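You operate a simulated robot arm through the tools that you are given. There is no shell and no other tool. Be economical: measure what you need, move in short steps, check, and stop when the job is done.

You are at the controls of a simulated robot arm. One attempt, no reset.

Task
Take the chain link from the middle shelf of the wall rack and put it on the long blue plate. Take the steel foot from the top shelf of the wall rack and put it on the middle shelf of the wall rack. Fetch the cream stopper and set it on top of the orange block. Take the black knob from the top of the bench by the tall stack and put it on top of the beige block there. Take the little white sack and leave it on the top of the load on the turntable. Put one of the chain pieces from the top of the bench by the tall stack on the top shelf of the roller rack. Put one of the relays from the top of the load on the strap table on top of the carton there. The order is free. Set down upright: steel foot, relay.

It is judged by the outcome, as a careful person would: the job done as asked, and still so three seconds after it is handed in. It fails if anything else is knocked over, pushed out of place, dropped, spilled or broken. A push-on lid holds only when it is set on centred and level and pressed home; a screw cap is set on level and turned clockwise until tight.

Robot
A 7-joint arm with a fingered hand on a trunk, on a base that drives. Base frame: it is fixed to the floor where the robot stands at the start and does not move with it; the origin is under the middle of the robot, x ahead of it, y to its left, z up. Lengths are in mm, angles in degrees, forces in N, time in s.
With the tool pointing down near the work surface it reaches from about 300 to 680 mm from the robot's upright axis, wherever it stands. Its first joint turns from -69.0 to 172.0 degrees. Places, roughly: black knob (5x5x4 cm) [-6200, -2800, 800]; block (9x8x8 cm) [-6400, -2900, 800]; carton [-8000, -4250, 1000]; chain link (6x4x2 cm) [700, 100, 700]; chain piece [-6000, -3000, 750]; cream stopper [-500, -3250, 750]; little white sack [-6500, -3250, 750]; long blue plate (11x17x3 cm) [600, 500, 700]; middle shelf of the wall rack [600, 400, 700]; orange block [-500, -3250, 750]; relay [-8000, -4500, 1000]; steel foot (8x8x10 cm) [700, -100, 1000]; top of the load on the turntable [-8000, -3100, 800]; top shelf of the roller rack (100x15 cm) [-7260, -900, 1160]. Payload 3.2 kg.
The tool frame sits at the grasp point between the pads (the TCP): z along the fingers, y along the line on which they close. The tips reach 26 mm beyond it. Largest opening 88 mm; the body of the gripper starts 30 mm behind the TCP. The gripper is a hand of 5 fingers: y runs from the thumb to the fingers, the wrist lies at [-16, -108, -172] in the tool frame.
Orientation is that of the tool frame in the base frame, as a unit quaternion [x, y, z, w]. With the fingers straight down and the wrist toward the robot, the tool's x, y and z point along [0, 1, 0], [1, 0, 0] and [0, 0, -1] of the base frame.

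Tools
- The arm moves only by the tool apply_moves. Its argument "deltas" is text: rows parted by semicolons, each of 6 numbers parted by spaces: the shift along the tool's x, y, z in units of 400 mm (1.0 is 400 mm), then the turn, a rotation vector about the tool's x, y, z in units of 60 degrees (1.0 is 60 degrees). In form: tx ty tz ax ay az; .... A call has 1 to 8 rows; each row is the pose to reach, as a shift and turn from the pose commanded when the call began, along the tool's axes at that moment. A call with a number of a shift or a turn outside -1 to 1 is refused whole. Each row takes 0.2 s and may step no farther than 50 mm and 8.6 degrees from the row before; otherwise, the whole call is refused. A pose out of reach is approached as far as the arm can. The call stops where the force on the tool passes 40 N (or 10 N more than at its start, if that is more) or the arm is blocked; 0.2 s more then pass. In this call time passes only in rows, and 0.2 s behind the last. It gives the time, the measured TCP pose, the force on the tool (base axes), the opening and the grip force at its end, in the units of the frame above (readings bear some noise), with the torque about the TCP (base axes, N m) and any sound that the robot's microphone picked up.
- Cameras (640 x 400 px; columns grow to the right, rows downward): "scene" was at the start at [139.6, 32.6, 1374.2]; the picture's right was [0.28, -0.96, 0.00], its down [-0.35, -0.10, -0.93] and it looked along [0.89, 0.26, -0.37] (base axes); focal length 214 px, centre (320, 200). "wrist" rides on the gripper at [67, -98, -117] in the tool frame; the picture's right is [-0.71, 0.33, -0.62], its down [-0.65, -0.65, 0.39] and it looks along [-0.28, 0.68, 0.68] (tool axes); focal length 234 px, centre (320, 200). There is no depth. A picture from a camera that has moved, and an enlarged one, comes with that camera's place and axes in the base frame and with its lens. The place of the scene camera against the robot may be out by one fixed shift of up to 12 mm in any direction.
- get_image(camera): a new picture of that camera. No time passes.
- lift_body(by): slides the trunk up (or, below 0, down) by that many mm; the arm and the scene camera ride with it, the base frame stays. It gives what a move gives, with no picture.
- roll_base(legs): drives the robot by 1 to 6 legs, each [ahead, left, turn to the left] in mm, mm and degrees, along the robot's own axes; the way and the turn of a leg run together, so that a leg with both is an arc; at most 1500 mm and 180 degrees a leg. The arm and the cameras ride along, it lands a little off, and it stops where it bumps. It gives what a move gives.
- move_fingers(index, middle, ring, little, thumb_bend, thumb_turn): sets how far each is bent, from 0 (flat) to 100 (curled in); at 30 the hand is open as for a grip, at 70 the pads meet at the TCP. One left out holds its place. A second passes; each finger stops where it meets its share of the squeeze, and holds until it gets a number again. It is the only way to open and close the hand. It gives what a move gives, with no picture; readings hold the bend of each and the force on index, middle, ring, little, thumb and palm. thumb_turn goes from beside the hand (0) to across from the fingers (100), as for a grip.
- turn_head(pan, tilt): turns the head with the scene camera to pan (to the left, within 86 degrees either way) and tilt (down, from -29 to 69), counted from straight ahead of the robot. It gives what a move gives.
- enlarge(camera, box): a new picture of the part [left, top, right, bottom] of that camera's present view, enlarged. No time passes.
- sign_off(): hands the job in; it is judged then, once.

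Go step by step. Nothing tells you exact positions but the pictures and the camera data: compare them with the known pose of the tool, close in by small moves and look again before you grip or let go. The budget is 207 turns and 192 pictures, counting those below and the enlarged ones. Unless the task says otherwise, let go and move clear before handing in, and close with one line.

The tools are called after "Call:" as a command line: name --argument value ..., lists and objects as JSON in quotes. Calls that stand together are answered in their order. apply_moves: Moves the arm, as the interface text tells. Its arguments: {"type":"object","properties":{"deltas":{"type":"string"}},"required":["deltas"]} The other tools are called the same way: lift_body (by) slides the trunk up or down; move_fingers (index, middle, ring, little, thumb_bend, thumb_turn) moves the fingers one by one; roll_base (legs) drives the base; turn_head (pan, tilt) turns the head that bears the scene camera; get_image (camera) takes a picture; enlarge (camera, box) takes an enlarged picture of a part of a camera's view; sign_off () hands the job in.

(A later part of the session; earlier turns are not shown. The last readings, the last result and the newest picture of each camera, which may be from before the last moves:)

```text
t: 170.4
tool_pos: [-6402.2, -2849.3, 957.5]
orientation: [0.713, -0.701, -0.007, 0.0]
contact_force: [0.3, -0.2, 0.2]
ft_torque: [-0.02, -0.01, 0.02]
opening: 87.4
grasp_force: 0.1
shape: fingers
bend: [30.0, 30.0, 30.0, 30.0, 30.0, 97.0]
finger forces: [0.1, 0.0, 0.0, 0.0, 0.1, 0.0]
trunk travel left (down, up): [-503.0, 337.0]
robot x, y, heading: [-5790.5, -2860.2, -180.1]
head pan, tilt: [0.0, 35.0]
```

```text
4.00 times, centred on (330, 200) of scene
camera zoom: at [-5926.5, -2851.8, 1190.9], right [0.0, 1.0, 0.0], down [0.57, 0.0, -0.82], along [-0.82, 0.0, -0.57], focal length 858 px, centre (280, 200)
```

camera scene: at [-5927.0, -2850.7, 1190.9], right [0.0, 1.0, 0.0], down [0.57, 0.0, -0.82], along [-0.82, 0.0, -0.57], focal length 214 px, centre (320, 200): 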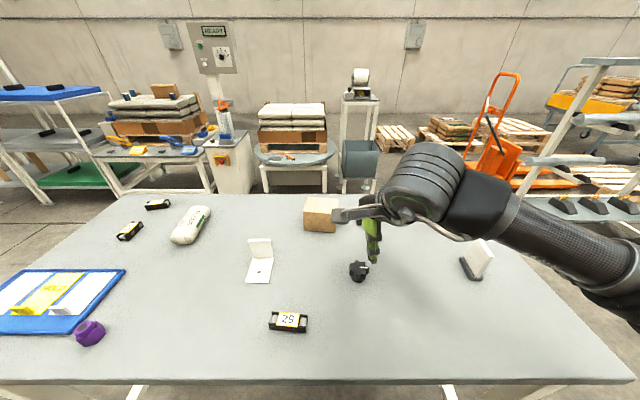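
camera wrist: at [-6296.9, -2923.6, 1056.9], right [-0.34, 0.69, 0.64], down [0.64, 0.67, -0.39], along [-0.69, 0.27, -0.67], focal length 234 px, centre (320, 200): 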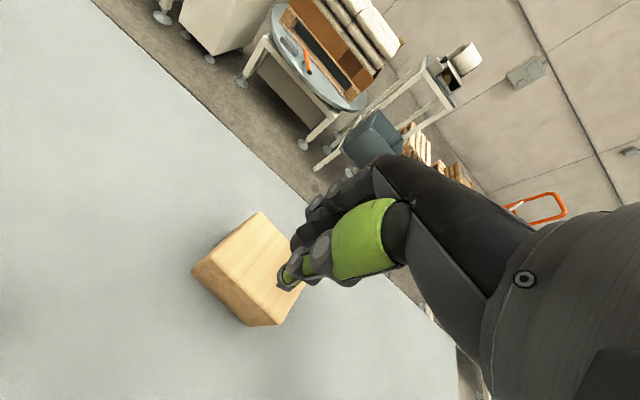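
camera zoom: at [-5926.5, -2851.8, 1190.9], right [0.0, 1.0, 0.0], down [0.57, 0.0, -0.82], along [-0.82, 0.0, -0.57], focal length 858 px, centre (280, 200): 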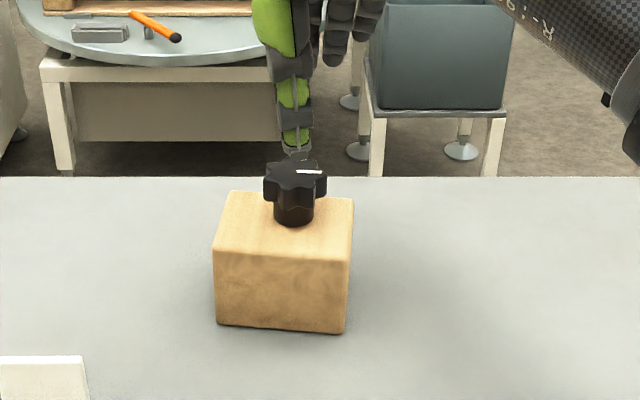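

The knob stands on the block. Next, the flour sack: I'll slide left, and turn the hand 90° so it closes across the sack's width.

Call:
roll_base --legs '[[0, 250, 0]]'

Call:
apply_moves --deltas "0 -0.05 0 0 0 -0.13; 0 -0.1 0 0 0 -0.26; 0 -0.15 0 0 0 -0.39; 0 -0.15 0 0 0 -0.52; 0 -0.15 0 0 0 -0.65; 0 -0.15 0 0 0 -0.75"

Call:
apply_moves --deltas "0 0 0 0 0 -0.13; 0 0 0 0 0 -0.26; 0 0 0 0 0 -0.39; 0 0 0 0 0 -0.52; 0 0 0 0 0 -0.65; 0 0 0 0 0 -0.75"

Call:
get_image --camera "scene"

Call:
get_image --camera "wrist"

```text
t: 172.2
tool_pos: [-6401.8, -3097.6, 955.9]
orientation: [0.712, -0.702, -0.007, 0.001]
contact_force: [0.4, 0.2, -0.4]
ft_torque: [-0.01, -0.04, 0.0]
opening: 87.4
grasp_force: 0.1
shape: fingers
bend: [30.0, 30.0, 30.0, 30.0, 30.0, 97.0]
finger forces: [0.1, 0.0, 0.0, 0.0, 0.0, 0.0]
trunk travel left (down, up): [-503.0, 337.0]
robot x, y, heading: [-5790.4, -3103.6, 180.0]
head pan, tilt: [0.0, 35.0]
```

```text
t: 173.7
tool_pos: [-6343.5, -3096.5, 956.5]
orientation: [0.891, -0.453, -0.007, -0.001]
contact_force: [0.0, 0.9, 0.3]
ft_torque: [0.03, -0.02, -0.02]
opening: 87.7
grasp_force: 0.0
shape: fingers
bend: [30.0, 30.0, 30.0, 30.0, 30.0, 97.0]
finger forces: [0.0, 0.0, 0.0, 0.0, 0.0, 0.0]
out of reach, approached as far as the arm can: row 5, 6
trunk travel left (down, up): [-503.0, 337.0]
robot x, y, heading: [-5790.2, -3105.3, 180.0]
head pan, tilt: [0.0, 35.0]
```

```text
t: 175.1
tool_pos: [-6128.8, -3142.6, 929.6]
orientation: [0.993, -0.115, 0.002, -0.008]
contact_force: [1.3, 0.2, -0.5]
ft_torque: [-0.01, 0.06, 0.02]
opening: 87.8
grasp_force: 0.1
shape: fingers
bend: [30.0, 30.0, 30.0, 30.0, 30.0, 97.0]
finger forces: [0.1, 0.0, 0.0, 0.0, 0.0, 0.0]
out of reach, approached as far as the arm can: row 1, 2, 3, 4, 5, 6
trunk travel left (down, up): [-503.0, 337.0]
robot x, y, heading: [-5789.1, -3108.0, 179.6]
head pan, tilt: [0.0, 35.0]
```

```text
99 pictures are left
camera scene: at [-5925.0, -3097.2, 1191.1], right [0.0, 1.0, 0.0], down [0.57, 0.0, -0.82], along [-0.82, 0.0, -0.57], focal length 214 px, centre (320, 200)
```

scene: 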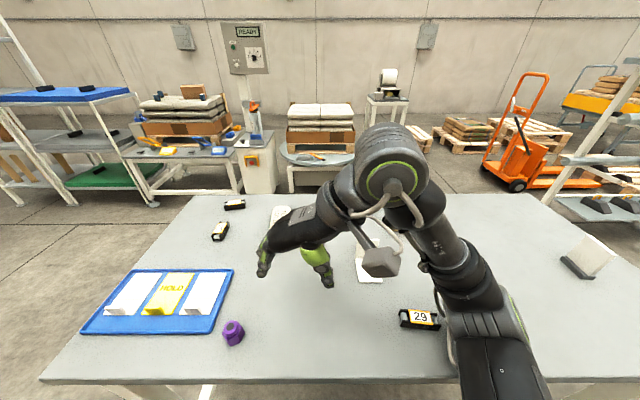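

```text
98 pictures are left
camera wrist: at [-6042.1, -3064.1, 1048.1], right [-0.77, -0.17, 0.62], down [-0.48, 0.79, -0.38], along [-0.42, -0.59, -0.69], focal length 234 px, centre (320, 200)
```

wrist: 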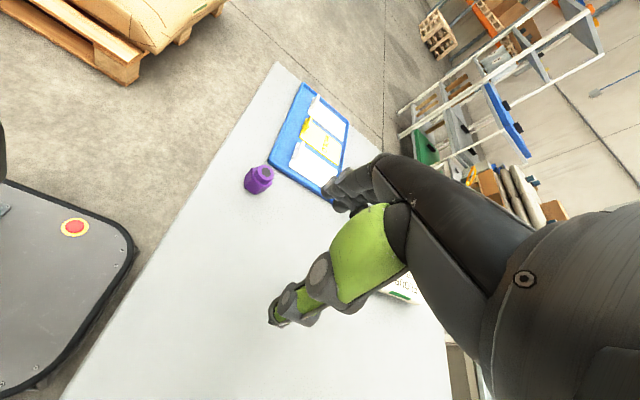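

The wrist can't turn that far out here. I'll turn the hand back and instead approach the sack from the bench's south end.

Call:
apply_moves --deltas "0 0 0 0 0 0.13; 0 0 0 0 0 0.26; 0 0 0 0 0 0.39; 0 0 0 0 0 0.52; 0 0 0 0 0 0.65; 0 0 0 0 0 0.75"

```text
t: 176.4
tool_pos: [-6133.6, -3147.5, 927.7]
orientation: [0.873, -0.488, -0.001, -0.008]
contact_force: [-0.3, 0.8, 0.6]
ft_torque: [-0.01, 0.0, 0.0]
opening: 88.1
grasp_force: 0.1
shape: fingers
bend: [30.0, 30.0, 30.0, 30.0, 30.0, 97.0]
finger forces: [0.0, 0.1, 0.0, 0.0, 0.0, 0.0]
trunk travel left (down, up): [-503.0, 337.0]
robot x, y, heading: [-5783.9, -3107.6, 180.2]
head pan, tilt: [0.0, 35.0]
```

Call:
apply_moves --deltas "0 0 -0.06 0 0 0.13; 0 0 -0.12 0 0 0.26; 0 0 -0.2 0 0 0.39; 0 0 -0.3 0 0 0.52"

Call:
roll_base --legs '[[0, 420, 0], [60, 190, 0]]'

Call:
turn_head --pan 40 --tilt 35

Call:
get_image --camera "scene"

```text
t: 177.4
tool_pos: [-6133.4, -3152.6, 1045.6]
orientation: [0.711, -0.704, -0.005, -0.008]
contact_force: [0.1, 0.1, -0.6]
ft_torque: [-0.01, 0.0, -0.04]
opening: 88.0
grasp_force: 0.1
shape: fingers
bend: [30.0, 30.0, 30.0, 30.0, 30.0, 97.0]
finger forces: [0.0, 0.0, 0.0, 0.0, 0.0, 0.1]
trunk travel left (down, up): [-503.0, 337.0]
robot x, y, heading: [-5790.2, -3105.6, 179.6]
head pan, tilt: [0.0, 35.0]
```

```text
t: 181.2
tool_pos: [-6187.7, -3754.1, 1047.1]
orientation: [-0.705, 0.709, 0.004, 0.008]
contact_force: [0.0, -0.3, 0.1]
ft_torque: [0.0, 0.02, 0.0]
opening: 88.0
grasp_force: 0.0
shape: fingers
bend: [30.0, 30.0, 30.0, 30.0, 30.0, 97.0]
finger forces: [0.0, 0.1, 0.0, 0.0, 0.1, 0.0]
trunk travel left (down, up): [-503.0, 337.0]
robot x, y, heading: [-5841.9, -3714.4, 178.8]
head pan, tilt: [0.0, 35.0]
```

```text
t: 182.3
tool_pos: [-6187.2, -3753.3, 1046.7]
orientation: [-0.705, 0.709, 0.003, 0.008]
contact_force: [-0.7, 0.4, -0.1]
ft_torque: [0.02, 0.03, -0.02]
opening: 88.0
grasp_force: 0.0
shape: fingers
bend: [30.0, 30.0, 30.0, 30.0, 30.0, 97.0]
finger forces: [0.0, 0.0, 0.1, 0.1, 0.1, 0.1]
trunk travel left (down, up): [-503.0, 337.0]
robot x, y, heading: [-5842.2, -3716.5, 178.8]
head pan, tilt: [40.0, 35.0]
```

```text
97 pictures are left
camera scene: at [-5960.5, -3762.6, 1190.9], right [-0.63, 0.78, 0.0], down [0.45, 0.36, -0.82], along [-0.64, -0.51, -0.57], focal length 214 px, centre (320, 200)
```

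scene: 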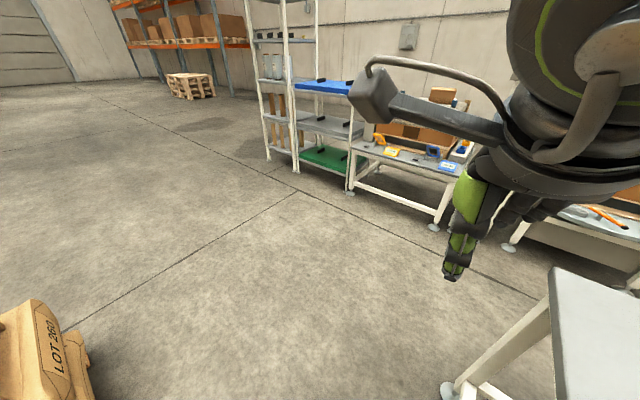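

Call:
roll_base --legs '[[530, 60, 0], [0, 0, -88.8]]'

Call:
turn_head --pan 0 --tilt 35

Call:
get_image --camera "scene"

Call:
get_image --camera "wrist"

```text
t: 183.0
tool_pos: [-6187.2, -3751.8, 1047.0]
orientation: [-0.704, 0.71, 0.004, 0.008]
contact_force: [0.7, -0.3, -0.9]
ft_torque: [-0.01, -0.02, -0.02]
opening: 88.1
grasp_force: 0.1
shape: fingers
bend: [30.0, 30.0, 30.0, 30.0, 30.0, 97.0]
finger forces: [0.1, 0.0, 0.1, 0.0, 0.1, 0.0]
trunk travel left (down, up): [-503.0, 337.0]
robot x, y, heading: [-5844.0, -3715.7, 178.9]
head pan, tilt: [40.0, 35.0]
stopped in leg 1: the robot was blocked; the commanded pose is now the measured one
```

```text
t: 184.1
tool_pos: [-6186.8, -3753.4, 1045.8]
orientation: [-0.704, 0.71, 0.003, 0.007]
contact_force: [0.4, 0.2, 0.7]
ft_torque: [0.01, -0.04, 0.01]
opening: 88.3
grasp_force: 0.0
shape: fingers
bend: [30.0, 30.0, 30.0, 30.0, 30.0, 97.0]
finger forces: [0.1, 0.0, 0.1, 0.0, 0.1, 0.0]
trunk travel left (down, up): [-503.0, 337.0]
robot x, y, heading: [-5839.9, -3713.9, 178.6]
head pan, tilt: [0.0, 35.0]
```

```text
96 pictures are left
camera scene: at [-5980.3, -3706.0, 1190.9], right [0.02, 1.0, 0.0], down [0.57, -0.01, -0.82], along [-0.82, 0.02, -0.57], focal length 214 px, centre (320, 200)
```

scene: 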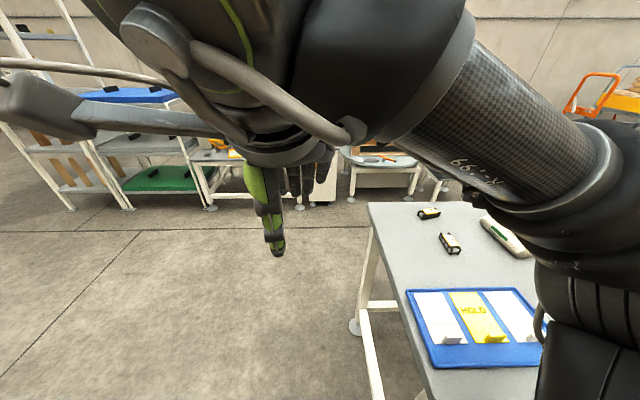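

```text
95 pictures are left
camera wrist: at [-6091.5, -3821.2, 1163.4], right [-0.33, 0.7, 0.63], down [0.66, 0.65, -0.37], along [-0.67, 0.3, -0.68], focal length 234 px, centre (320, 200)
```

wrist: 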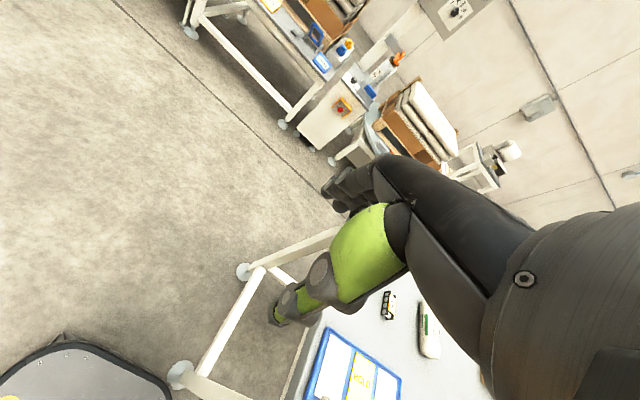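

The base bumped near the bench's south-east leg at y≈-3508. I'll shift further south, then west.

Call:
roll_base --legs '[[0, 110, 1.2], [530, 0, 0]]'

Call:
roll_base --legs '[[0, 0, -90]]'

Call:
get_image --camera "scene"

Call:
get_image --camera "wrist"

```text
t: 185.1
tool_pos: [-6191.2, -3812.4, 1046.6]
orientation: [0.717, -0.697, -0.005, -0.008]
contact_force: [0.3, 0.2, 0.4]
ft_torque: [-0.01, -0.03, 0.06]
opening: 87.7
grasp_force: 0.0
shape: fingers
bend: [30.0, 30.0, 30.0, 30.0, 30.0, 97.0]
finger forces: [0.0, 0.1, 0.1, 0.0, 0.1, 0.1]
trunk travel left (down, up): [-503.0, 337.0]
robot x, y, heading: [-5850.0, -3759.1, -179.2]
head pan, tilt: [0.0, 35.0]
stopped in leg 1: the robot was blocked; the commanded pose is now the measured one
```

```text
t: 185.8
tool_pos: [-6189.8, -3808.6, 1045.9]
orientation: [0.716, -0.698, -0.005, -0.007]
contact_force: [-0.1, 1.4, -0.1]
ft_torque: [0.03, 0.01, -0.03]
opening: 87.6
grasp_force: 0.1
shape: fingers
bend: [30.0, 30.0, 30.0, 30.0, 30.0, 97.0]
finger forces: [0.1, 0.1, 0.0, 0.0, 0.0, 0.0]
trunk travel left (down, up): [-503.0, 337.0]
robot x, y, heading: [-5849.5, -3760.8, -179.6]
head pan, tilt: [0.0, 35.0]
stopped in leg 1: the robot was blocked; the commanded pose is now the measured one
```

```text
94 pictures are left
camera scene: at [-5985.3, -3755.4, 1190.9], right [-0.01, 1.0, 0.0], down [0.57, 0.0, -0.82], along [-0.82, -0.01, -0.57], focal length 214 px, centre (320, 200)
```

scene: 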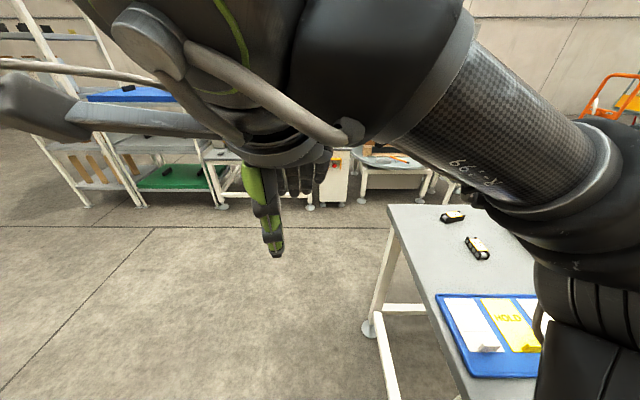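

```text
93 pictures are left
camera wrist: at [-6091.6, -3874.9, 1163.3], right [-0.35, 0.69, 0.63], down [0.64, 0.67, -0.38], along [-0.68, 0.27, -0.68], focal length 234 px, centre (320, 200)
```

wrist: 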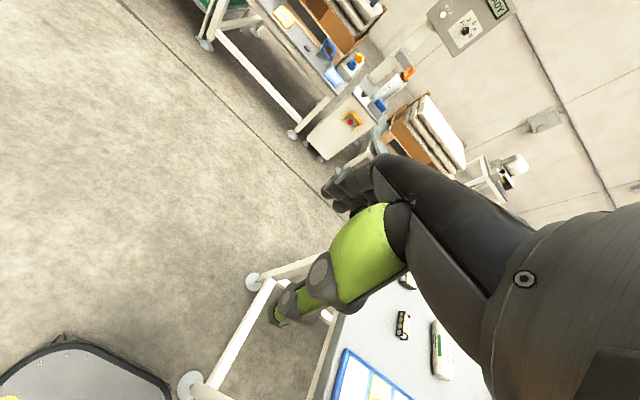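

Call:
roll_base --legs '[[60, 25, 0]]'

Call:
turn_head --pan 80 --tilt 60

Call:
get_image --camera "scene"

```text
t: 186.8
tool_pos: [-6252.0, -3836.2, 1046.0]
orientation: [0.715, -0.699, -0.005, -0.008]
contact_force: [-0.8, -0.3, -0.7]
ft_torque: [0.02, -0.04, 0.0]
opening: 88.1
grasp_force: 0.0
shape: fingers
bend: [30.0, 30.0, 30.0, 30.0, 30.0, 97.0]
finger forces: [0.0, 0.0, 0.0, 0.0, 0.0, 0.0]
trunk travel left (down, up): [-503.0, 337.0]
robot x, y, heading: [-5909.0, -3788.7, -179.6]
head pan, tilt: [0.0, 35.0]
```

```text
t: 188.4
tool_pos: [-6250.9, -3835.8, 1046.4]
orientation: [0.715, -0.699, -0.006, -0.007]
contact_force: [0.2, 0.1, -0.6]
ft_torque: [-0.03, -0.04, -0.04]
opening: 87.9
grasp_force: 0.1
shape: fingers
bend: [30.0, 30.0, 30.0, 30.0, 30.0, 97.0]
finger forces: [0.0, 0.1, 0.0, 0.0, 0.0, 0.0]
trunk travel left (down, up): [-503.0, 337.0]
robot x, y, heading: [-5906.8, -3785.8, -179.7]
head pan, tilt: [80.0, 60.0]
```

```text
92 pictures are left
camera scene: at [-5969.2, -3846.8, 1156.6], right [-0.99, 0.17, 0.0], down [0.14, 0.85, -0.5], along [-0.08, -0.49, -0.87], focal length 214 px, centre (320, 200)
```

scene: 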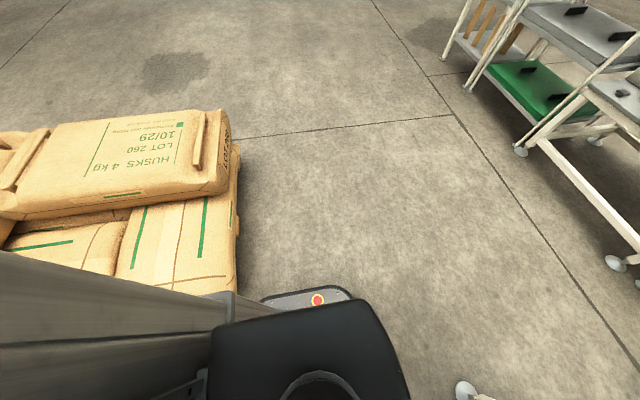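

Squeezed past. Continue west and then turn north.

Call:
roll_base --legs '[[80, 40, 0], [390, 0, 0], [0, 0, -90]]'

Call:
turn_head --pan 0 --tilt 35

Call:
get_image --camera "scene"

Call:
get_image --camera "wrist"

```text
t: 195.3
tool_pos: [-6430.8, -3489.2, 1046.7]
orientation: [-0.019, 1.0, -0.001, 0.009]
contact_force: [-0.6, 0.7, -0.2]
ft_torque: [0.04, -0.02, -0.01]
opening: 88.1
grasp_force: 0.1
shape: fingers
bend: [30.0, 30.0, 30.0, 30.0, 30.0, 97.0]
finger forces: [0.1, 0.0, 0.0, 0.0, 0.0, 0.1]
trunk travel left (down, up): [-503.0, 337.0]
robot x, y, heading: [-6375.3, -3829.9, 91.4]
head pan, tilt: [80.0, 60.0]
```

```text
t: 196.8
tool_pos: [-6430.8, -3488.4, 1047.0]
orientation: [-0.019, 1.0, -0.002, 0.009]
contact_force: [-0.5, 0.2, 0.8]
ft_torque: [0.02, -0.02, -0.01]
opening: 88.1
grasp_force: 0.0
shape: fingers
bend: [30.0, 30.0, 30.0, 30.0, 30.0, 97.0]
finger forces: [0.0, 0.1, 0.1, 0.1, 0.1, 0.0]
trunk travel left (down, up): [-503.0, 337.0]
robot x, y, heading: [-6379.2, -3831.1, 91.2]
head pan, tilt: [0.0, 35.0]
```

```text
91 pictures are left
camera scene: at [-6380.2, -3685.5, 1190.9], right [1.0, 0.02, 0.0], down [0.01, -0.57, -0.82], along [-0.02, 0.82, -0.57], focal length 214 px, centre (320, 200)
```

scene: 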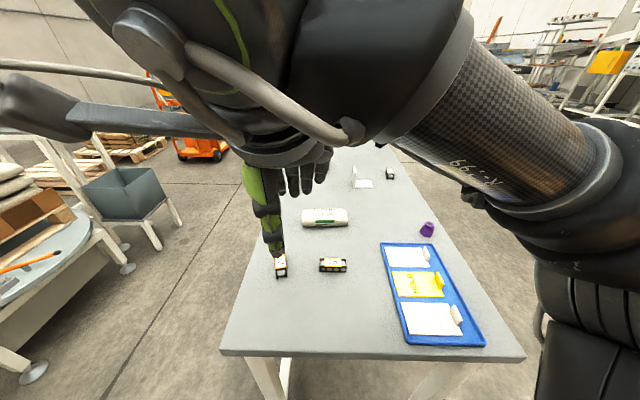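

```text
90 pictures are left
camera wrist: at [-6495.6, -3586.6, 1163.2], right [0.68, 0.36, 0.63], down [0.68, -0.63, -0.38], along [0.26, 0.69, -0.68], focal length 234 px, centre (320, 200)
```

wrist: 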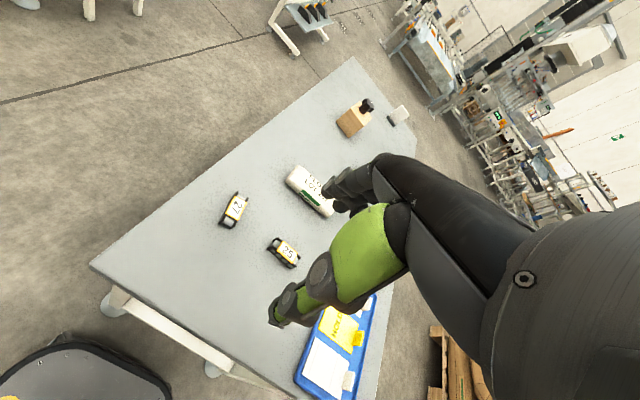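

The sack is now square in front at about (-6378, -3217), lying across. Moving the hand above it.

Call:
apply_moves --deltas "-0.019 0.097 0.059 0 0 0; -0.038 0.194 0.118 0 0 0; -0.057 0.29 0.177 0 0 0; -0.076 0.387 0.236 0 0 0; -0.095 0.484 0.295 0 0 0; -0.114 0.58 0.354 0 0 0; -0.1325 0.6775 0.4 0 0 0"

Call:
get_image --camera "wrist"

Call:
enlarge --camera "scene" --box '[240, 140, 400, 280]'

```text
t: 198.4
tool_pos: [-6384.7, -3214.6, 885.0]
orientation: [-0.019, 1.0, -0.002, 0.008]
contact_force: [-0.5, 0.3, -0.8]
ft_torque: [-0.05, -0.03, 0.03]
opening: 88.1
grasp_force: 0.1
shape: fingers
bend: [30.0, 30.0, 30.0, 30.0, 30.0, 97.0]
finger forces: [0.0, 0.0, 0.1, 0.0, 0.1, 0.0]
trunk travel left (down, up): [-503.0, 337.0]
robot x, y, heading: [-6377.9, -3830.0, 91.3]
head pan, tilt: [0.0, 35.0]
```

```text
89 pictures are left
camera wrist: at [-6449.8, -3312.6, 1002.1], right [0.68, 0.36, 0.63], down [0.68, -0.63, -0.38], along [0.26, 0.69, -0.68], focal length 234 px, centre (320, 200)
```

wrist: 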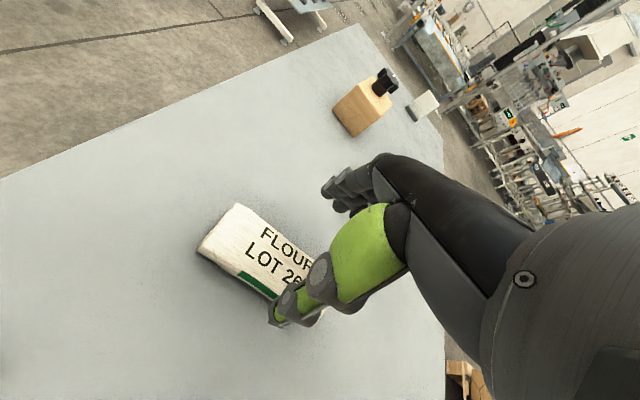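

```text
2.86 times, centred on (320, 210) of scene
camera zoom: at [-6380.2, -3684.4, 1190.8], right [1.0, 0.02, 0.0], down [0.01, -0.57, -0.82], along [-0.02, 0.82, -0.57], focal length 613 px, centre (320, 171)
```

zoom: 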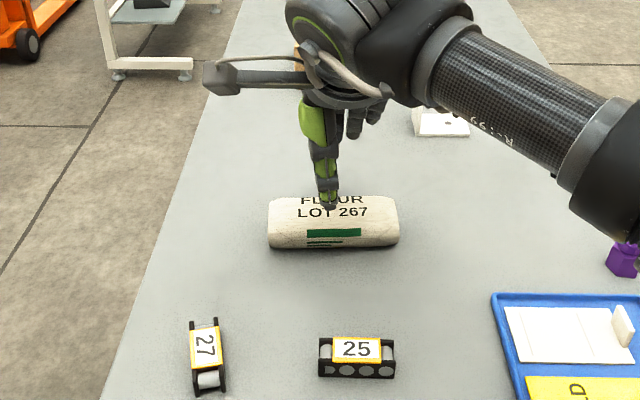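

Call:
apply_moves --deltas "0 0 0.1 0 0 0; 0 0 0.185 0 0 0"

Call:
move_fingers --index 72 --middle 72 --ring 72 --little 72 --thumb_bend 75

Call:
enlarge --camera "scene" --box '[240, 140, 400, 280]'

```text
t: 199.0
tool_pos: [-6383.8, -3215.6, 812.6]
orientation: [-0.02, 1.0, -0.002, 0.009]
contact_force: [-0.3, -0.2, 0.9]
ft_torque: [0.02, 0.0, 0.03]
opening: 87.8
grasp_force: 0.2
shape: fingers
bend: [30.0, 30.0, 30.0, 30.0, 30.0, 97.0]
finger forces: [0.0, 0.1, 0.0, 0.1, 0.1, 0.1]
trunk travel left (down, up): [-503.0, 337.0]
robot x, y, heading: [-6382.6, -3828.0, 91.4]
head pan, tilt: [0.0, 35.0]
```

```text
t: 200.0
tool_pos: [-6383.7, -3216.1, 813.0]
orientation: [-0.019, 1.0, -0.002, 0.009]
contact_force: [0.1, 0.9, 2.5]
ft_torque: [-0.01, 0.07, 0.02]
opening: 53.6
grasp_force: 32.2
shape: fingers
bend: [55.0, 61.0, 69.0, 71.0, 46.0, 90.0]
finger forces: [11.8, 8.6, 8.2, 5.6, 30.9, 0.0]
trunk travel left (down, up): [-503.0, 337.0]
robot x, y, heading: [-6373.3, -3833.4, 91.3]
head pan, tilt: [0.0, 35.0]
```

```text
2.86 times, centred on (320, 210) of scene
camera zoom: at [-6379.8, -3685.7, 1190.9], right [1.0, 0.02, 0.0], down [0.01, -0.57, -0.82], along [-0.02, 0.82, -0.57], focal length 613 px, centre (320, 171)
```

zoom: 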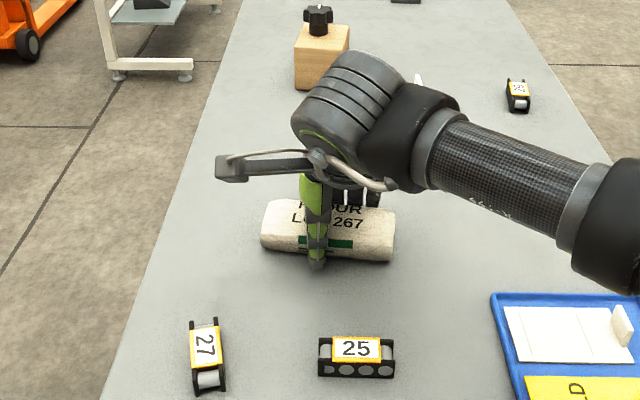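

Call:
apply_moves --deltas "0 0 -0.1 0 0 0; 0 0 -0.2 0 0 0; 0 0 -0.3 0 0 0; 0 -0.1 -0.38 0 0 0; 0 -0.2 -0.42 0 0 0; 0 -0.3 -0.45 0 0 0"

Call:
turn_head --pan 65 --tilt 20

Call:
get_image --camera "scene"

Call:
get_image --camera "wrist"

```text
refused: row 4 steps farther than a row can; nothing moved
```

```text
t: 201.4
tool_pos: [-6383.7, -3215.7, 813.4]
orientation: [-0.019, 1.0, -0.002, 0.009]
contact_force: [1.1, 0.8, 3.8]
ft_torque: [-0.07, 0.05, 0.04]
opening: 53.9
grasp_force: 32.4
shape: fingers
bend: [55.0, 61.0, 69.0, 71.0, 46.0, 90.0]
finger forces: [11.7, 8.5, 8.2, 5.6, 31.0, 0.1]
trunk travel left (down, up): [-503.0, 337.0]
robot x, y, heading: [-6376.9, -3830.9, 91.0]
head pan, tilt: [65.0, 20.0]
```

```text
86 pictures are left
camera scene: at [-6463.1, -3736.3, 1214.8], right [0.4, 0.92, 0.0], down [0.31, -0.14, -0.94], along [-0.86, 0.38, -0.34], focal length 214 px, centre (320, 200)
```

scene: 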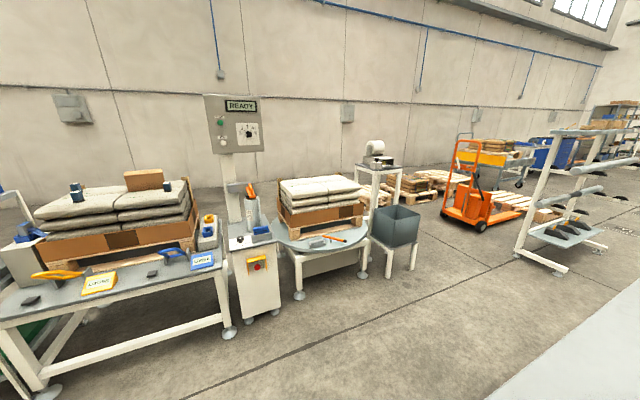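

```text
85 pictures are left
camera wrist: at [-6448.7, -3313.9, 929.6], right [0.68, 0.36, 0.63], down [0.68, -0.63, -0.38], along [0.26, 0.69, -0.68], focal length 234 px, centre (320, 200)
```

wrist: 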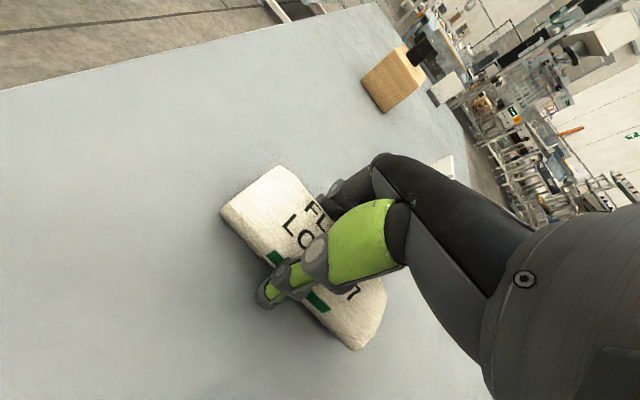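

Now lift in proper steps.

Call:
apply_moves --deltas "0 0 -0.1 0 0 0; 0 0 -0.2 0 0 0; 0 0 -0.3 0 0 0; 0 -0.09 -0.36 0 0 0; 0 -0.18 -0.42 0 0 0; 0 -0.28 -0.45 0 0 0; 0 -0.38 -0.45 0 0 0; 0 -0.48 -0.45 0 0 0"

Call:
get_image --camera "wrist"

Call:
enlarge --camera "scene" --box '[0, 150, 400, 340]'

```text
t: 203.2
tool_pos: [-6379.0, -3408.8, 994.3]
orientation: [-0.019, 1.0, -0.002, 0.008]
contact_force: [0.7, -0.6, -2.5]
ft_torque: [0.01, -0.01, 0.01]
opening: 53.5
grasp_force: 30.7
shape: fingers
bend: [55.0, 61.0, 70.0, 71.0, 46.0, 89.0]
finger forces: [11.3, 8.3, 7.6, 5.1, 28.9, 0.0]
trunk travel left (down, up): [-503.0, 337.0]
robot x, y, heading: [-6382.1, -3832.0, 91.4]
head pan, tilt: [65.0, 20.0]
```

```text
84 pictures are left
camera wrist: at [-6444.6, -3507.3, 1109.8], right [0.68, 0.36, 0.63], down [0.68, -0.63, -0.38], along [0.26, 0.69, -0.68], focal length 234 px, centre (320, 200)
```

wrist: 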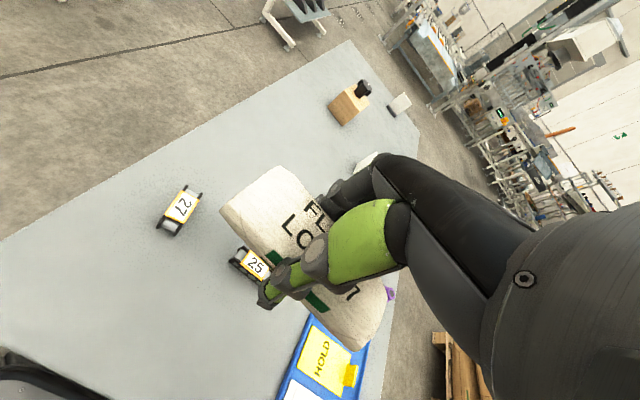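

```text
1.60 times, centred on (200, 245) of scene
camera zoom: at [-6463.2, -3736.9, 1214.8], right [0.4, 0.92, 0.0], down [0.31, -0.14, -0.94], along [-0.86, 0.38, -0.34], focal length 343 px, centre (512, 128)
```

zoom: 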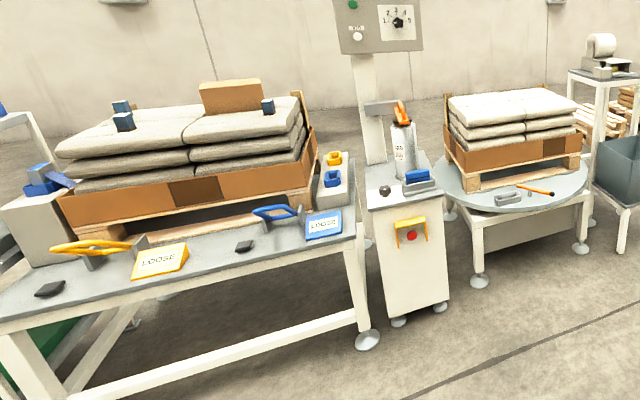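

Sack held securely. Driving around to the turntable: back, turn west, along, then north.

Call:
roll_base --legs '[[-80, 0, 0], [0, 0, 88.7], [670, 0, 0], [0, -830, 0]]'

Call:
turn_head --pan 0 --tilt 20

Call:
get_image --camera "scene"

Call:
get_image --camera "wrist"

```text
t: 215.3
tool_pos: [-7460.8, -3055.5, 993.5]
orientation: [0.709, -0.705, -0.004, -0.007]
contact_force: [-0.5, -0.1, -1.5]
ft_torque: [0.04, 0.03, 0.0]
opening: 53.6
grasp_force: 30.4
shape: fingers
bend: [55.0, 61.0, 70.0, 71.0, 46.0, 89.0]
finger forces: [11.0, 8.0, 7.4, 5.0, 28.3, 0.1]
trunk travel left (down, up): [-503.0, 337.0]
robot x, y, heading: [-7037.5, -3064.6, 179.5]
head pan, tilt: [65.0, 20.0]
```

```text
t: 216.7
tool_pos: [-7460.1, -3057.3, 992.1]
orientation: [0.709, -0.705, -0.005, -0.007]
contact_force: [0.8, 0.0, -2.2]
ft_torque: [0.0, 0.03, 0.02]
opening: 53.3
grasp_force: 29.7
shape: fingers
bend: [55.0, 61.0, 70.0, 71.0, 46.0, 89.0]
finger forces: [11.0, 8.1, 7.4, 5.0, 28.3, 0.0]
trunk travel left (down, up): [-503.0, 337.0]
robot x, y, heading: [-7041.0, -3071.1, 179.7]
head pan, tilt: [0.0, 20.0]
```

```text
82 pictures are left
camera scene: at [-7181.0, -3058.3, 1214.7], right [0.01, 1.0, 0.0], down [0.34, 0.0, -0.94], along [-0.94, 0.01, -0.34], focal length 214 px, centre (320, 200)
```

scene: 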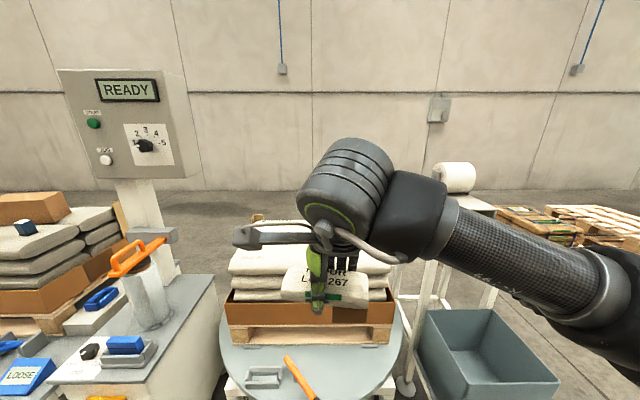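

```text
81 pictures are left
camera wrist: at [-7363.0, -3123.0, 1109.4], right [-0.34, 0.69, 0.63], down [0.65, 0.66, -0.38], along [-0.68, 0.29, -0.68], focal length 234 px, centre (320, 200)
```

wrist: 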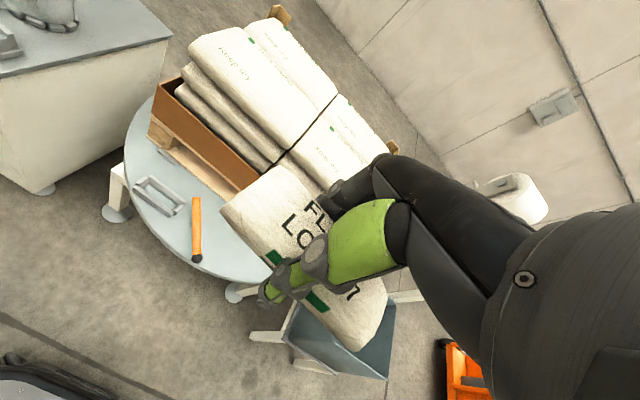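

The load's top spans roughly x -7740…-8130, y -3335…-2855 at z≈800, with a seam at y≈-3095. I'll edge closer, and aim at (-7850, -3170).

Call:
roll_base --legs '[[190, 90, 0]]'

Call:
apply_moves --deltas "0 0.1 0 0 0 0; 0.02 0.2 0 0 0 0; 0.04 0.3 0 0 0 0; 0.06 0.4 0 0 0 0; 0.06 0.48 0.05 0 0 0"

Call:
get_image --camera "wrist"

Call:
get_image --camera "scene"

```text
t: 218.3
tool_pos: [-7652.6, -3143.9, 992.0]
orientation: [0.709, -0.705, -0.005, -0.008]
contact_force: [0.5, -0.4, -2.6]
ft_torque: [-0.03, 0.01, 0.02]
opening: 53.3
grasp_force: 29.9
shape: fingers
bend: [55.0, 61.0, 70.0, 71.0, 46.0, 89.0]
finger forces: [11.0, 8.0, 7.4, 5.0, 28.3, 0.0]
trunk travel left (down, up): [-503.0, 337.0]
robot x, y, heading: [-7228.8, -3152.4, 179.4]
head pan, tilt: [0.0, 20.0]
```

```text
t: 219.5
tool_pos: [-7843.9, -3167.1, 971.4]
orientation: [0.709, -0.705, -0.005, -0.009]
contact_force: [0.3, 0.8, -1.5]
ft_torque: [-0.01, 0.03, 0.01]
opening: 53.4
grasp_force: 30.2
shape: fingers
bend: [55.0, 61.0, 70.0, 71.0, 46.0, 89.0]
finger forces: [11.2, 8.2, 7.3, 4.6, 28.2, 0.1]
trunk travel left (down, up): [-503.0, 337.0]
robot x, y, heading: [-7227.4, -3154.0, 179.3]
head pan, tilt: [0.0, 20.0]
```

```text
80 pictures are left
camera wrist: at [-7747.1, -3233.9, 1087.8], right [-0.34, 0.69, 0.64], down [0.65, 0.66, -0.37], along [-0.68, 0.29, -0.68], focal length 234 px, centre (320, 200)
```

wrist: 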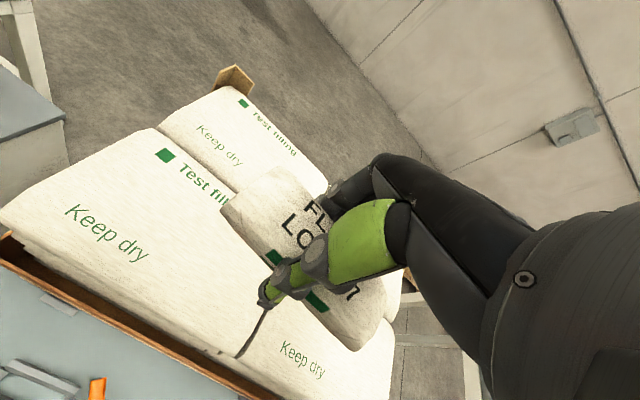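

```text
79 pictures are left
camera scene: at [-7373.8, -3145.9, 1214.5], right [0.01, 1.0, 0.0], down [0.34, 0.0, -0.94], along [-0.94, 0.01, -0.34], focal length 214 px, centre (320, 200)
```

scene: 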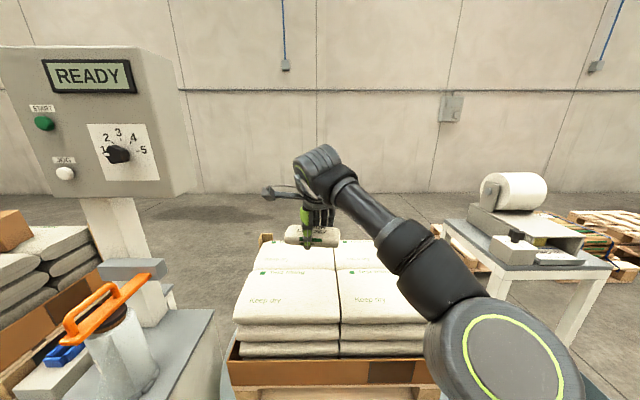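

Front-left bag top is centred near (-7860, -3217), z≈775. Lowering toward it.

Call:
apply_moves --deltas "0.03 0.02 0.1 0 0 0; 0.04 0.03 0.2 0 0 0; 0.04 0.03 0.3 0 0 0; 0.04 0.03 0.33 0 0 0"

Call:
enlarge --camera "scene" --box '[220, 220, 380, 350]'

Call:
get_image --camera "wrist"

```text
t: 220.5
tool_pos: [-7854.2, -3181.6, 837.8]
orientation: [0.709, -0.705, -0.005, -0.008]
contact_force: [-0.3, 0.1, -2.2]
ft_torque: [0.01, 0.03, 0.01]
opening: 53.2
grasp_force: 29.6
shape: fingers
bend: [55.0, 61.0, 70.0, 71.0, 46.0, 89.0]
finger forces: [11.0, 8.1, 7.2, 4.6, 28.0, 0.0]
trunk travel left (down, up): [-503.0, 337.0]
robot x, y, heading: [-7229.6, -3158.1, 179.2]
head pan, tilt: [0.0, 20.0]
```

```text
3.08 times, centred on (300, 285) of scene
camera zoom: at [-7372.5, -3145.9, 1214.7], right [0.01, 1.0, 0.0], down [0.34, 0.0, -0.94], along [-0.94, 0.01, -0.34], focal length 660 px, centre (382, -62)
```

zoom: 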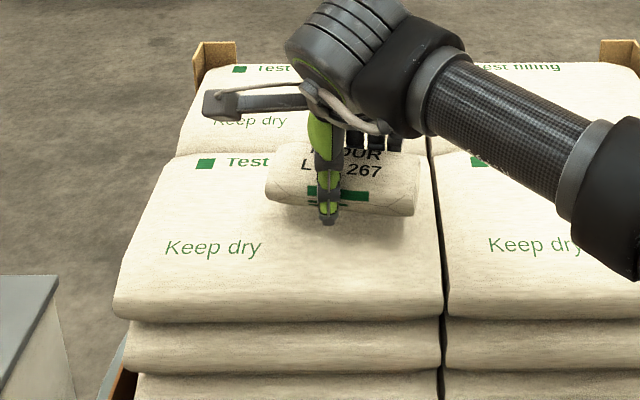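

```text
77 pictures are left
camera wrist: at [-7757.5, -3248.5, 955.2], right [-0.34, 0.7, 0.63], down [0.65, 0.66, -0.38], along [-0.68, 0.29, -0.68], focal length 234 px, centre (320, 200)
```

wrist: 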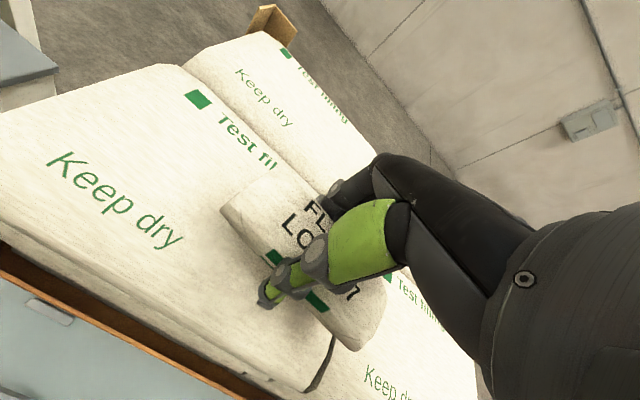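

Call:
apply_moves --deltas "0.05 -0.05 0 0 0 0; 0.05 -0.05 0.02 0 0 0; 0.05 -0.05 0.035 0 0 0"

Call:
enlarge --camera "scene" --box '[220, 220, 380, 350]'

```text
t: 221.3
tool_pos: [-7834.5, -3200.8, 824.6]
orientation: [0.709, -0.705, -0.005, -0.008]
contact_force: [-0.3, 0.3, -2.1]
ft_torque: [0.02, 0.01, 0.02]
opening: 53.4
grasp_force: 30.0
shape: fingers
bend: [55.0, 61.0, 70.0, 71.0, 46.0, 89.0]
finger forces: [10.9, 8.1, 7.2, 4.7, 28.1, 0.0]
trunk travel left (down, up): [-503.0, 337.0]
robot x, y, heading: [-7229.3, -3154.5, 179.4]
head pan, tilt: [0.0, 20.0]
```

```text
3.08 times, centred on (300, 285) of scene
camera zoom: at [-7372.4, -3146.0, 1214.7], right [0.01, 1.0, 0.0], down [0.34, 0.0, -0.94], along [-0.94, 0.01, -0.34], focal length 660 px, centre (382, -62)
```

zoom: 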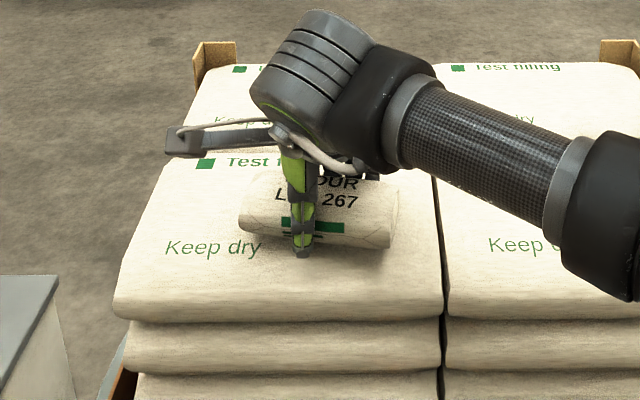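

Call:
apply_moves --deltas "0 0 0.01 0 0 0; 0 0 0.02 0 0 0; 0 0 0.03 0 0 0; 0 0 0.04 0 0 0"

```text
t: 222.3
tool_pos: [-7834.7, -3201.8, 809.6]
orientation: [0.709, -0.705, -0.006, -0.008]
contact_force: [0.0, 0.7, -0.8]
ft_torque: [0.02, 0.01, 0.0]
opening: 53.2
grasp_force: 29.7
shape: fingers
bend: [55.0, 61.0, 70.0, 71.0, 46.0, 89.0]
finger forces: [11.1, 8.1, 7.3, 4.5, 28.1, 0.0]
trunk travel left (down, up): [-503.0, 337.0]
robot x, y, heading: [-7227.1, -3156.2, 179.4]
head pan, tilt: [0.0, 20.0]
```

Call:
apply_moves --deltas "0 0 0.008 0 0 0; 0 0 0.015 0 0 0"

Call:
enlarge --camera "wrist" --box '[190, 150, 410, 370]'

```text
t: 222.9
tool_pos: [-7834.1, -3199.1, 806.3]
orientation: [0.708, -0.706, -0.006, -0.004]
contact_force: [-1.1, 1.8, 12.8]
ft_torque: [-0.4, -0.2, 0.05]
opening: 53.1
grasp_force: 32.4
shape: fingers
bend: [55.0, 61.0, 70.0, 71.0, 46.0, 90.0]
finger forces: [14.0, 8.1, 7.8, 2.9, 32.7, 0.0]
trunk travel left (down, up): [-503.0, 337.0]
robot x, y, heading: [-7232.6, -3153.9, 179.6]
head pan, tilt: [0.0, 20.0]
```

```text
1.82 times, centred on (300, 260) of wrist
camera zoom: at [-7736.2, -3266.9, 923.1], right [-0.33, 0.7, 0.63], down [0.65, 0.66, -0.38], along [-0.68, 0.29, -0.67], focal length 426 px, centre (356, 91)
```

zoom: 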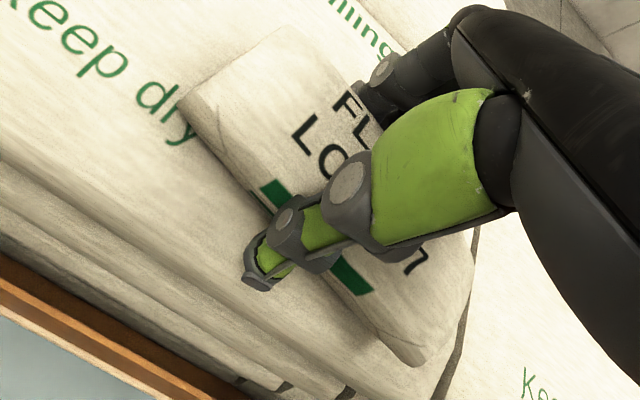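

Contact. Releasing the sack.

Call:
move_fingers --index 45 --middle 50 --ring 55 --little 55 --thumb_bend 38

Call:
move_fingers --index 30 --middle 30 --ring 30 --little 30 --thumb_bend 30 --thumb_turn 97

Call:
apply_moves --deltas "0 0 -0.1 0 0 0; 0 0 -0.2 0 0 0; 0 -0.05 -0.3 0 0 0; 0 -0.12 -0.38 0 0 0"

Call:
enlarge --camera "scene" --box '[220, 220, 380, 350]'

```text
t: 223.9
tool_pos: [-7833.1, -3202.4, 804.7]
orientation: [0.708, -0.706, -0.005, -0.005]
contact_force: [1.8, -1.0, 14.1]
ft_torque: [0.05, 0.28, 0.02]
opening: 63.9
grasp_force: 7.4
shape: fingers
bend: [45.0, 53.0, 55.0, 55.0, 38.0, 97.0]
finger forces: [0.0, 14.0, 0.0, 0.0, 0.0, 0.1]
trunk travel left (down, up): [-503.0, 337.0]
robot x, y, heading: [-7228.4, -3153.5, 179.4]
head pan, tilt: [0.0, 20.0]
```

```text
t: 224.9
tool_pos: [-7833.8, -3200.2, 804.4]
orientation: [0.709, -0.706, -0.006, -0.007]
contact_force: [3.2, 0.5, 8.6]
ft_torque: [0.07, 0.37, -0.04]
opening: 87.9
grasp_force: 4.8
shape: fingers
bend: [30.0, 32.0, 30.0, 30.0, 30.0, 94.0]
finger forces: [0.0, 9.3, 0.1, 0.0, 0.0, 0.0]
trunk travel left (down, up): [-503.0, 337.0]
robot x, y, heading: [-7230.7, -3154.1, 179.3]
head pan, tilt: [0.0, 20.0]
```

```text
t: 225.9
tool_pos: [-7785.2, -3203.9, 956.3]
orientation: [0.709, -0.705, -0.005, -0.007]
contact_force: [-0.2, -0.3, 0.4]
ft_torque: [-0.03, -0.01, 0.01]
opening: 87.7
grasp_force: 0.1
shape: fingers
bend: [30.0, 30.0, 30.0, 30.0, 30.0, 94.0]
finger forces: [0.0, 0.0, 0.1, 0.0, 0.0, 0.0]
trunk travel left (down, up): [-503.0, 337.0]
robot x, y, heading: [-7232.5, -3157.8, 179.3]
head pan, tilt: [0.0, 20.0]
```

```text
3.08 times, centred on (300, 285) of scene
camera zoom: at [-7371.3, -3145.8, 1214.8], right [0.01, 1.0, 0.0], down [0.34, 0.0, -0.94], along [-0.94, 0.01, -0.34], focal length 660 px, centre (382, -62)
```

zoom: 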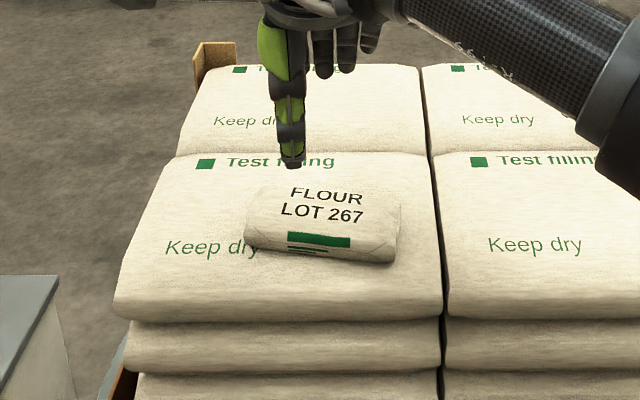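

The sack rests on the load. Next, the relay on the strap table: backing off and sliding south.

Call:
apply_moves --deltas "0 -0.1 -0.05 0 0 0; 0 -0.2 -0.1 0 0 0; 0 -0.3 -0.2 0 0 0; 0 -0.38 -0.3 0 0 0"

Call:
roll_base --legs '[[-180, 0, 0.5], [0, 1000, 0]]'

Call:
turn_head --pan 15 --tilt 18

Call:
get_image --camera "scene"

Call:
get_image --camera "wrist"

```text
refused: row 3 steps farther than a row can; nothing moved
```

```text
t: 232.3
tool_pos: [-7607.2, -4219.0, 955.5]
orientation: [0.712, -0.702, -0.005, -0.008]
contact_force: [-0.1, 0.0, -0.3]
ft_torque: [-0.03, -0.02, 0.01]
opening: 87.8
grasp_force: 0.0
shape: fingers
bend: [30.0, 30.0, 30.0, 30.0, 30.0, 94.0]
finger forces: [0.0, 0.0, 0.0, 0.0, 0.1, 0.0]
trunk travel left (down, up): [-503.0, 337.0]
robot x, y, heading: [-7051.3, -4165.0, 180.4]
head pan, tilt: [0.0, 20.0]
```

```text
t: 233.0
tool_pos: [-7607.6, -4218.7, 955.3]
orientation: [0.712, -0.702, -0.006, -0.007]
contact_force: [-0.3, 1.0, 0.0]
ft_torque: [0.04, 0.01, 0.01]
opening: 87.9
grasp_force: 0.0
shape: fingers
bend: [30.0, 30.0, 30.0, 30.0, 30.0, 94.0]
finger forces: [0.0, 0.1, 0.0, 0.0, 0.0, 0.1]
trunk travel left (down, up): [-503.0, 337.0]
robot x, y, heading: [-7053.0, -4162.6, 180.1]
head pan, tilt: [15.0, 18.0]
```

```text
73 pictures are left
camera scene: at [-7191.2, -4180.4, 1218.0], right [-0.26, 0.97, 0.0], down [0.3, 0.08, -0.95], along [-0.92, -0.25, -0.31], focal length 214 px, centre (320, 200)
```

scene: 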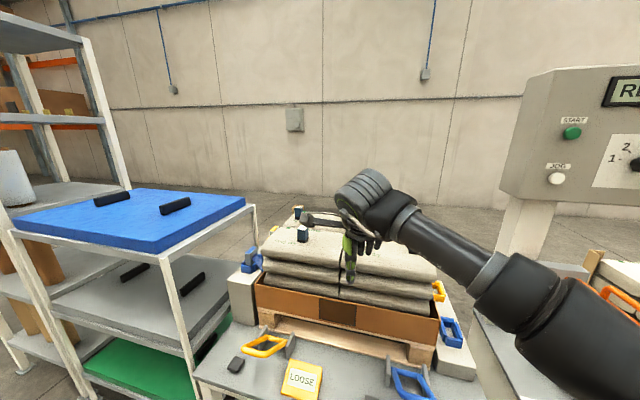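

```text
72 pictures are left
camera wrist: at [-7509.4, -4284.5, 1072.3], right [-0.34, 0.69, 0.63], down [0.65, 0.67, -0.38], along [-0.68, 0.28, -0.68], focal length 234 px, centre (320, 200)
```

wrist: 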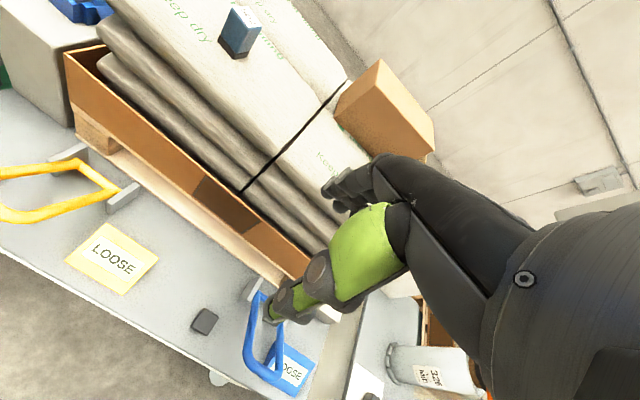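

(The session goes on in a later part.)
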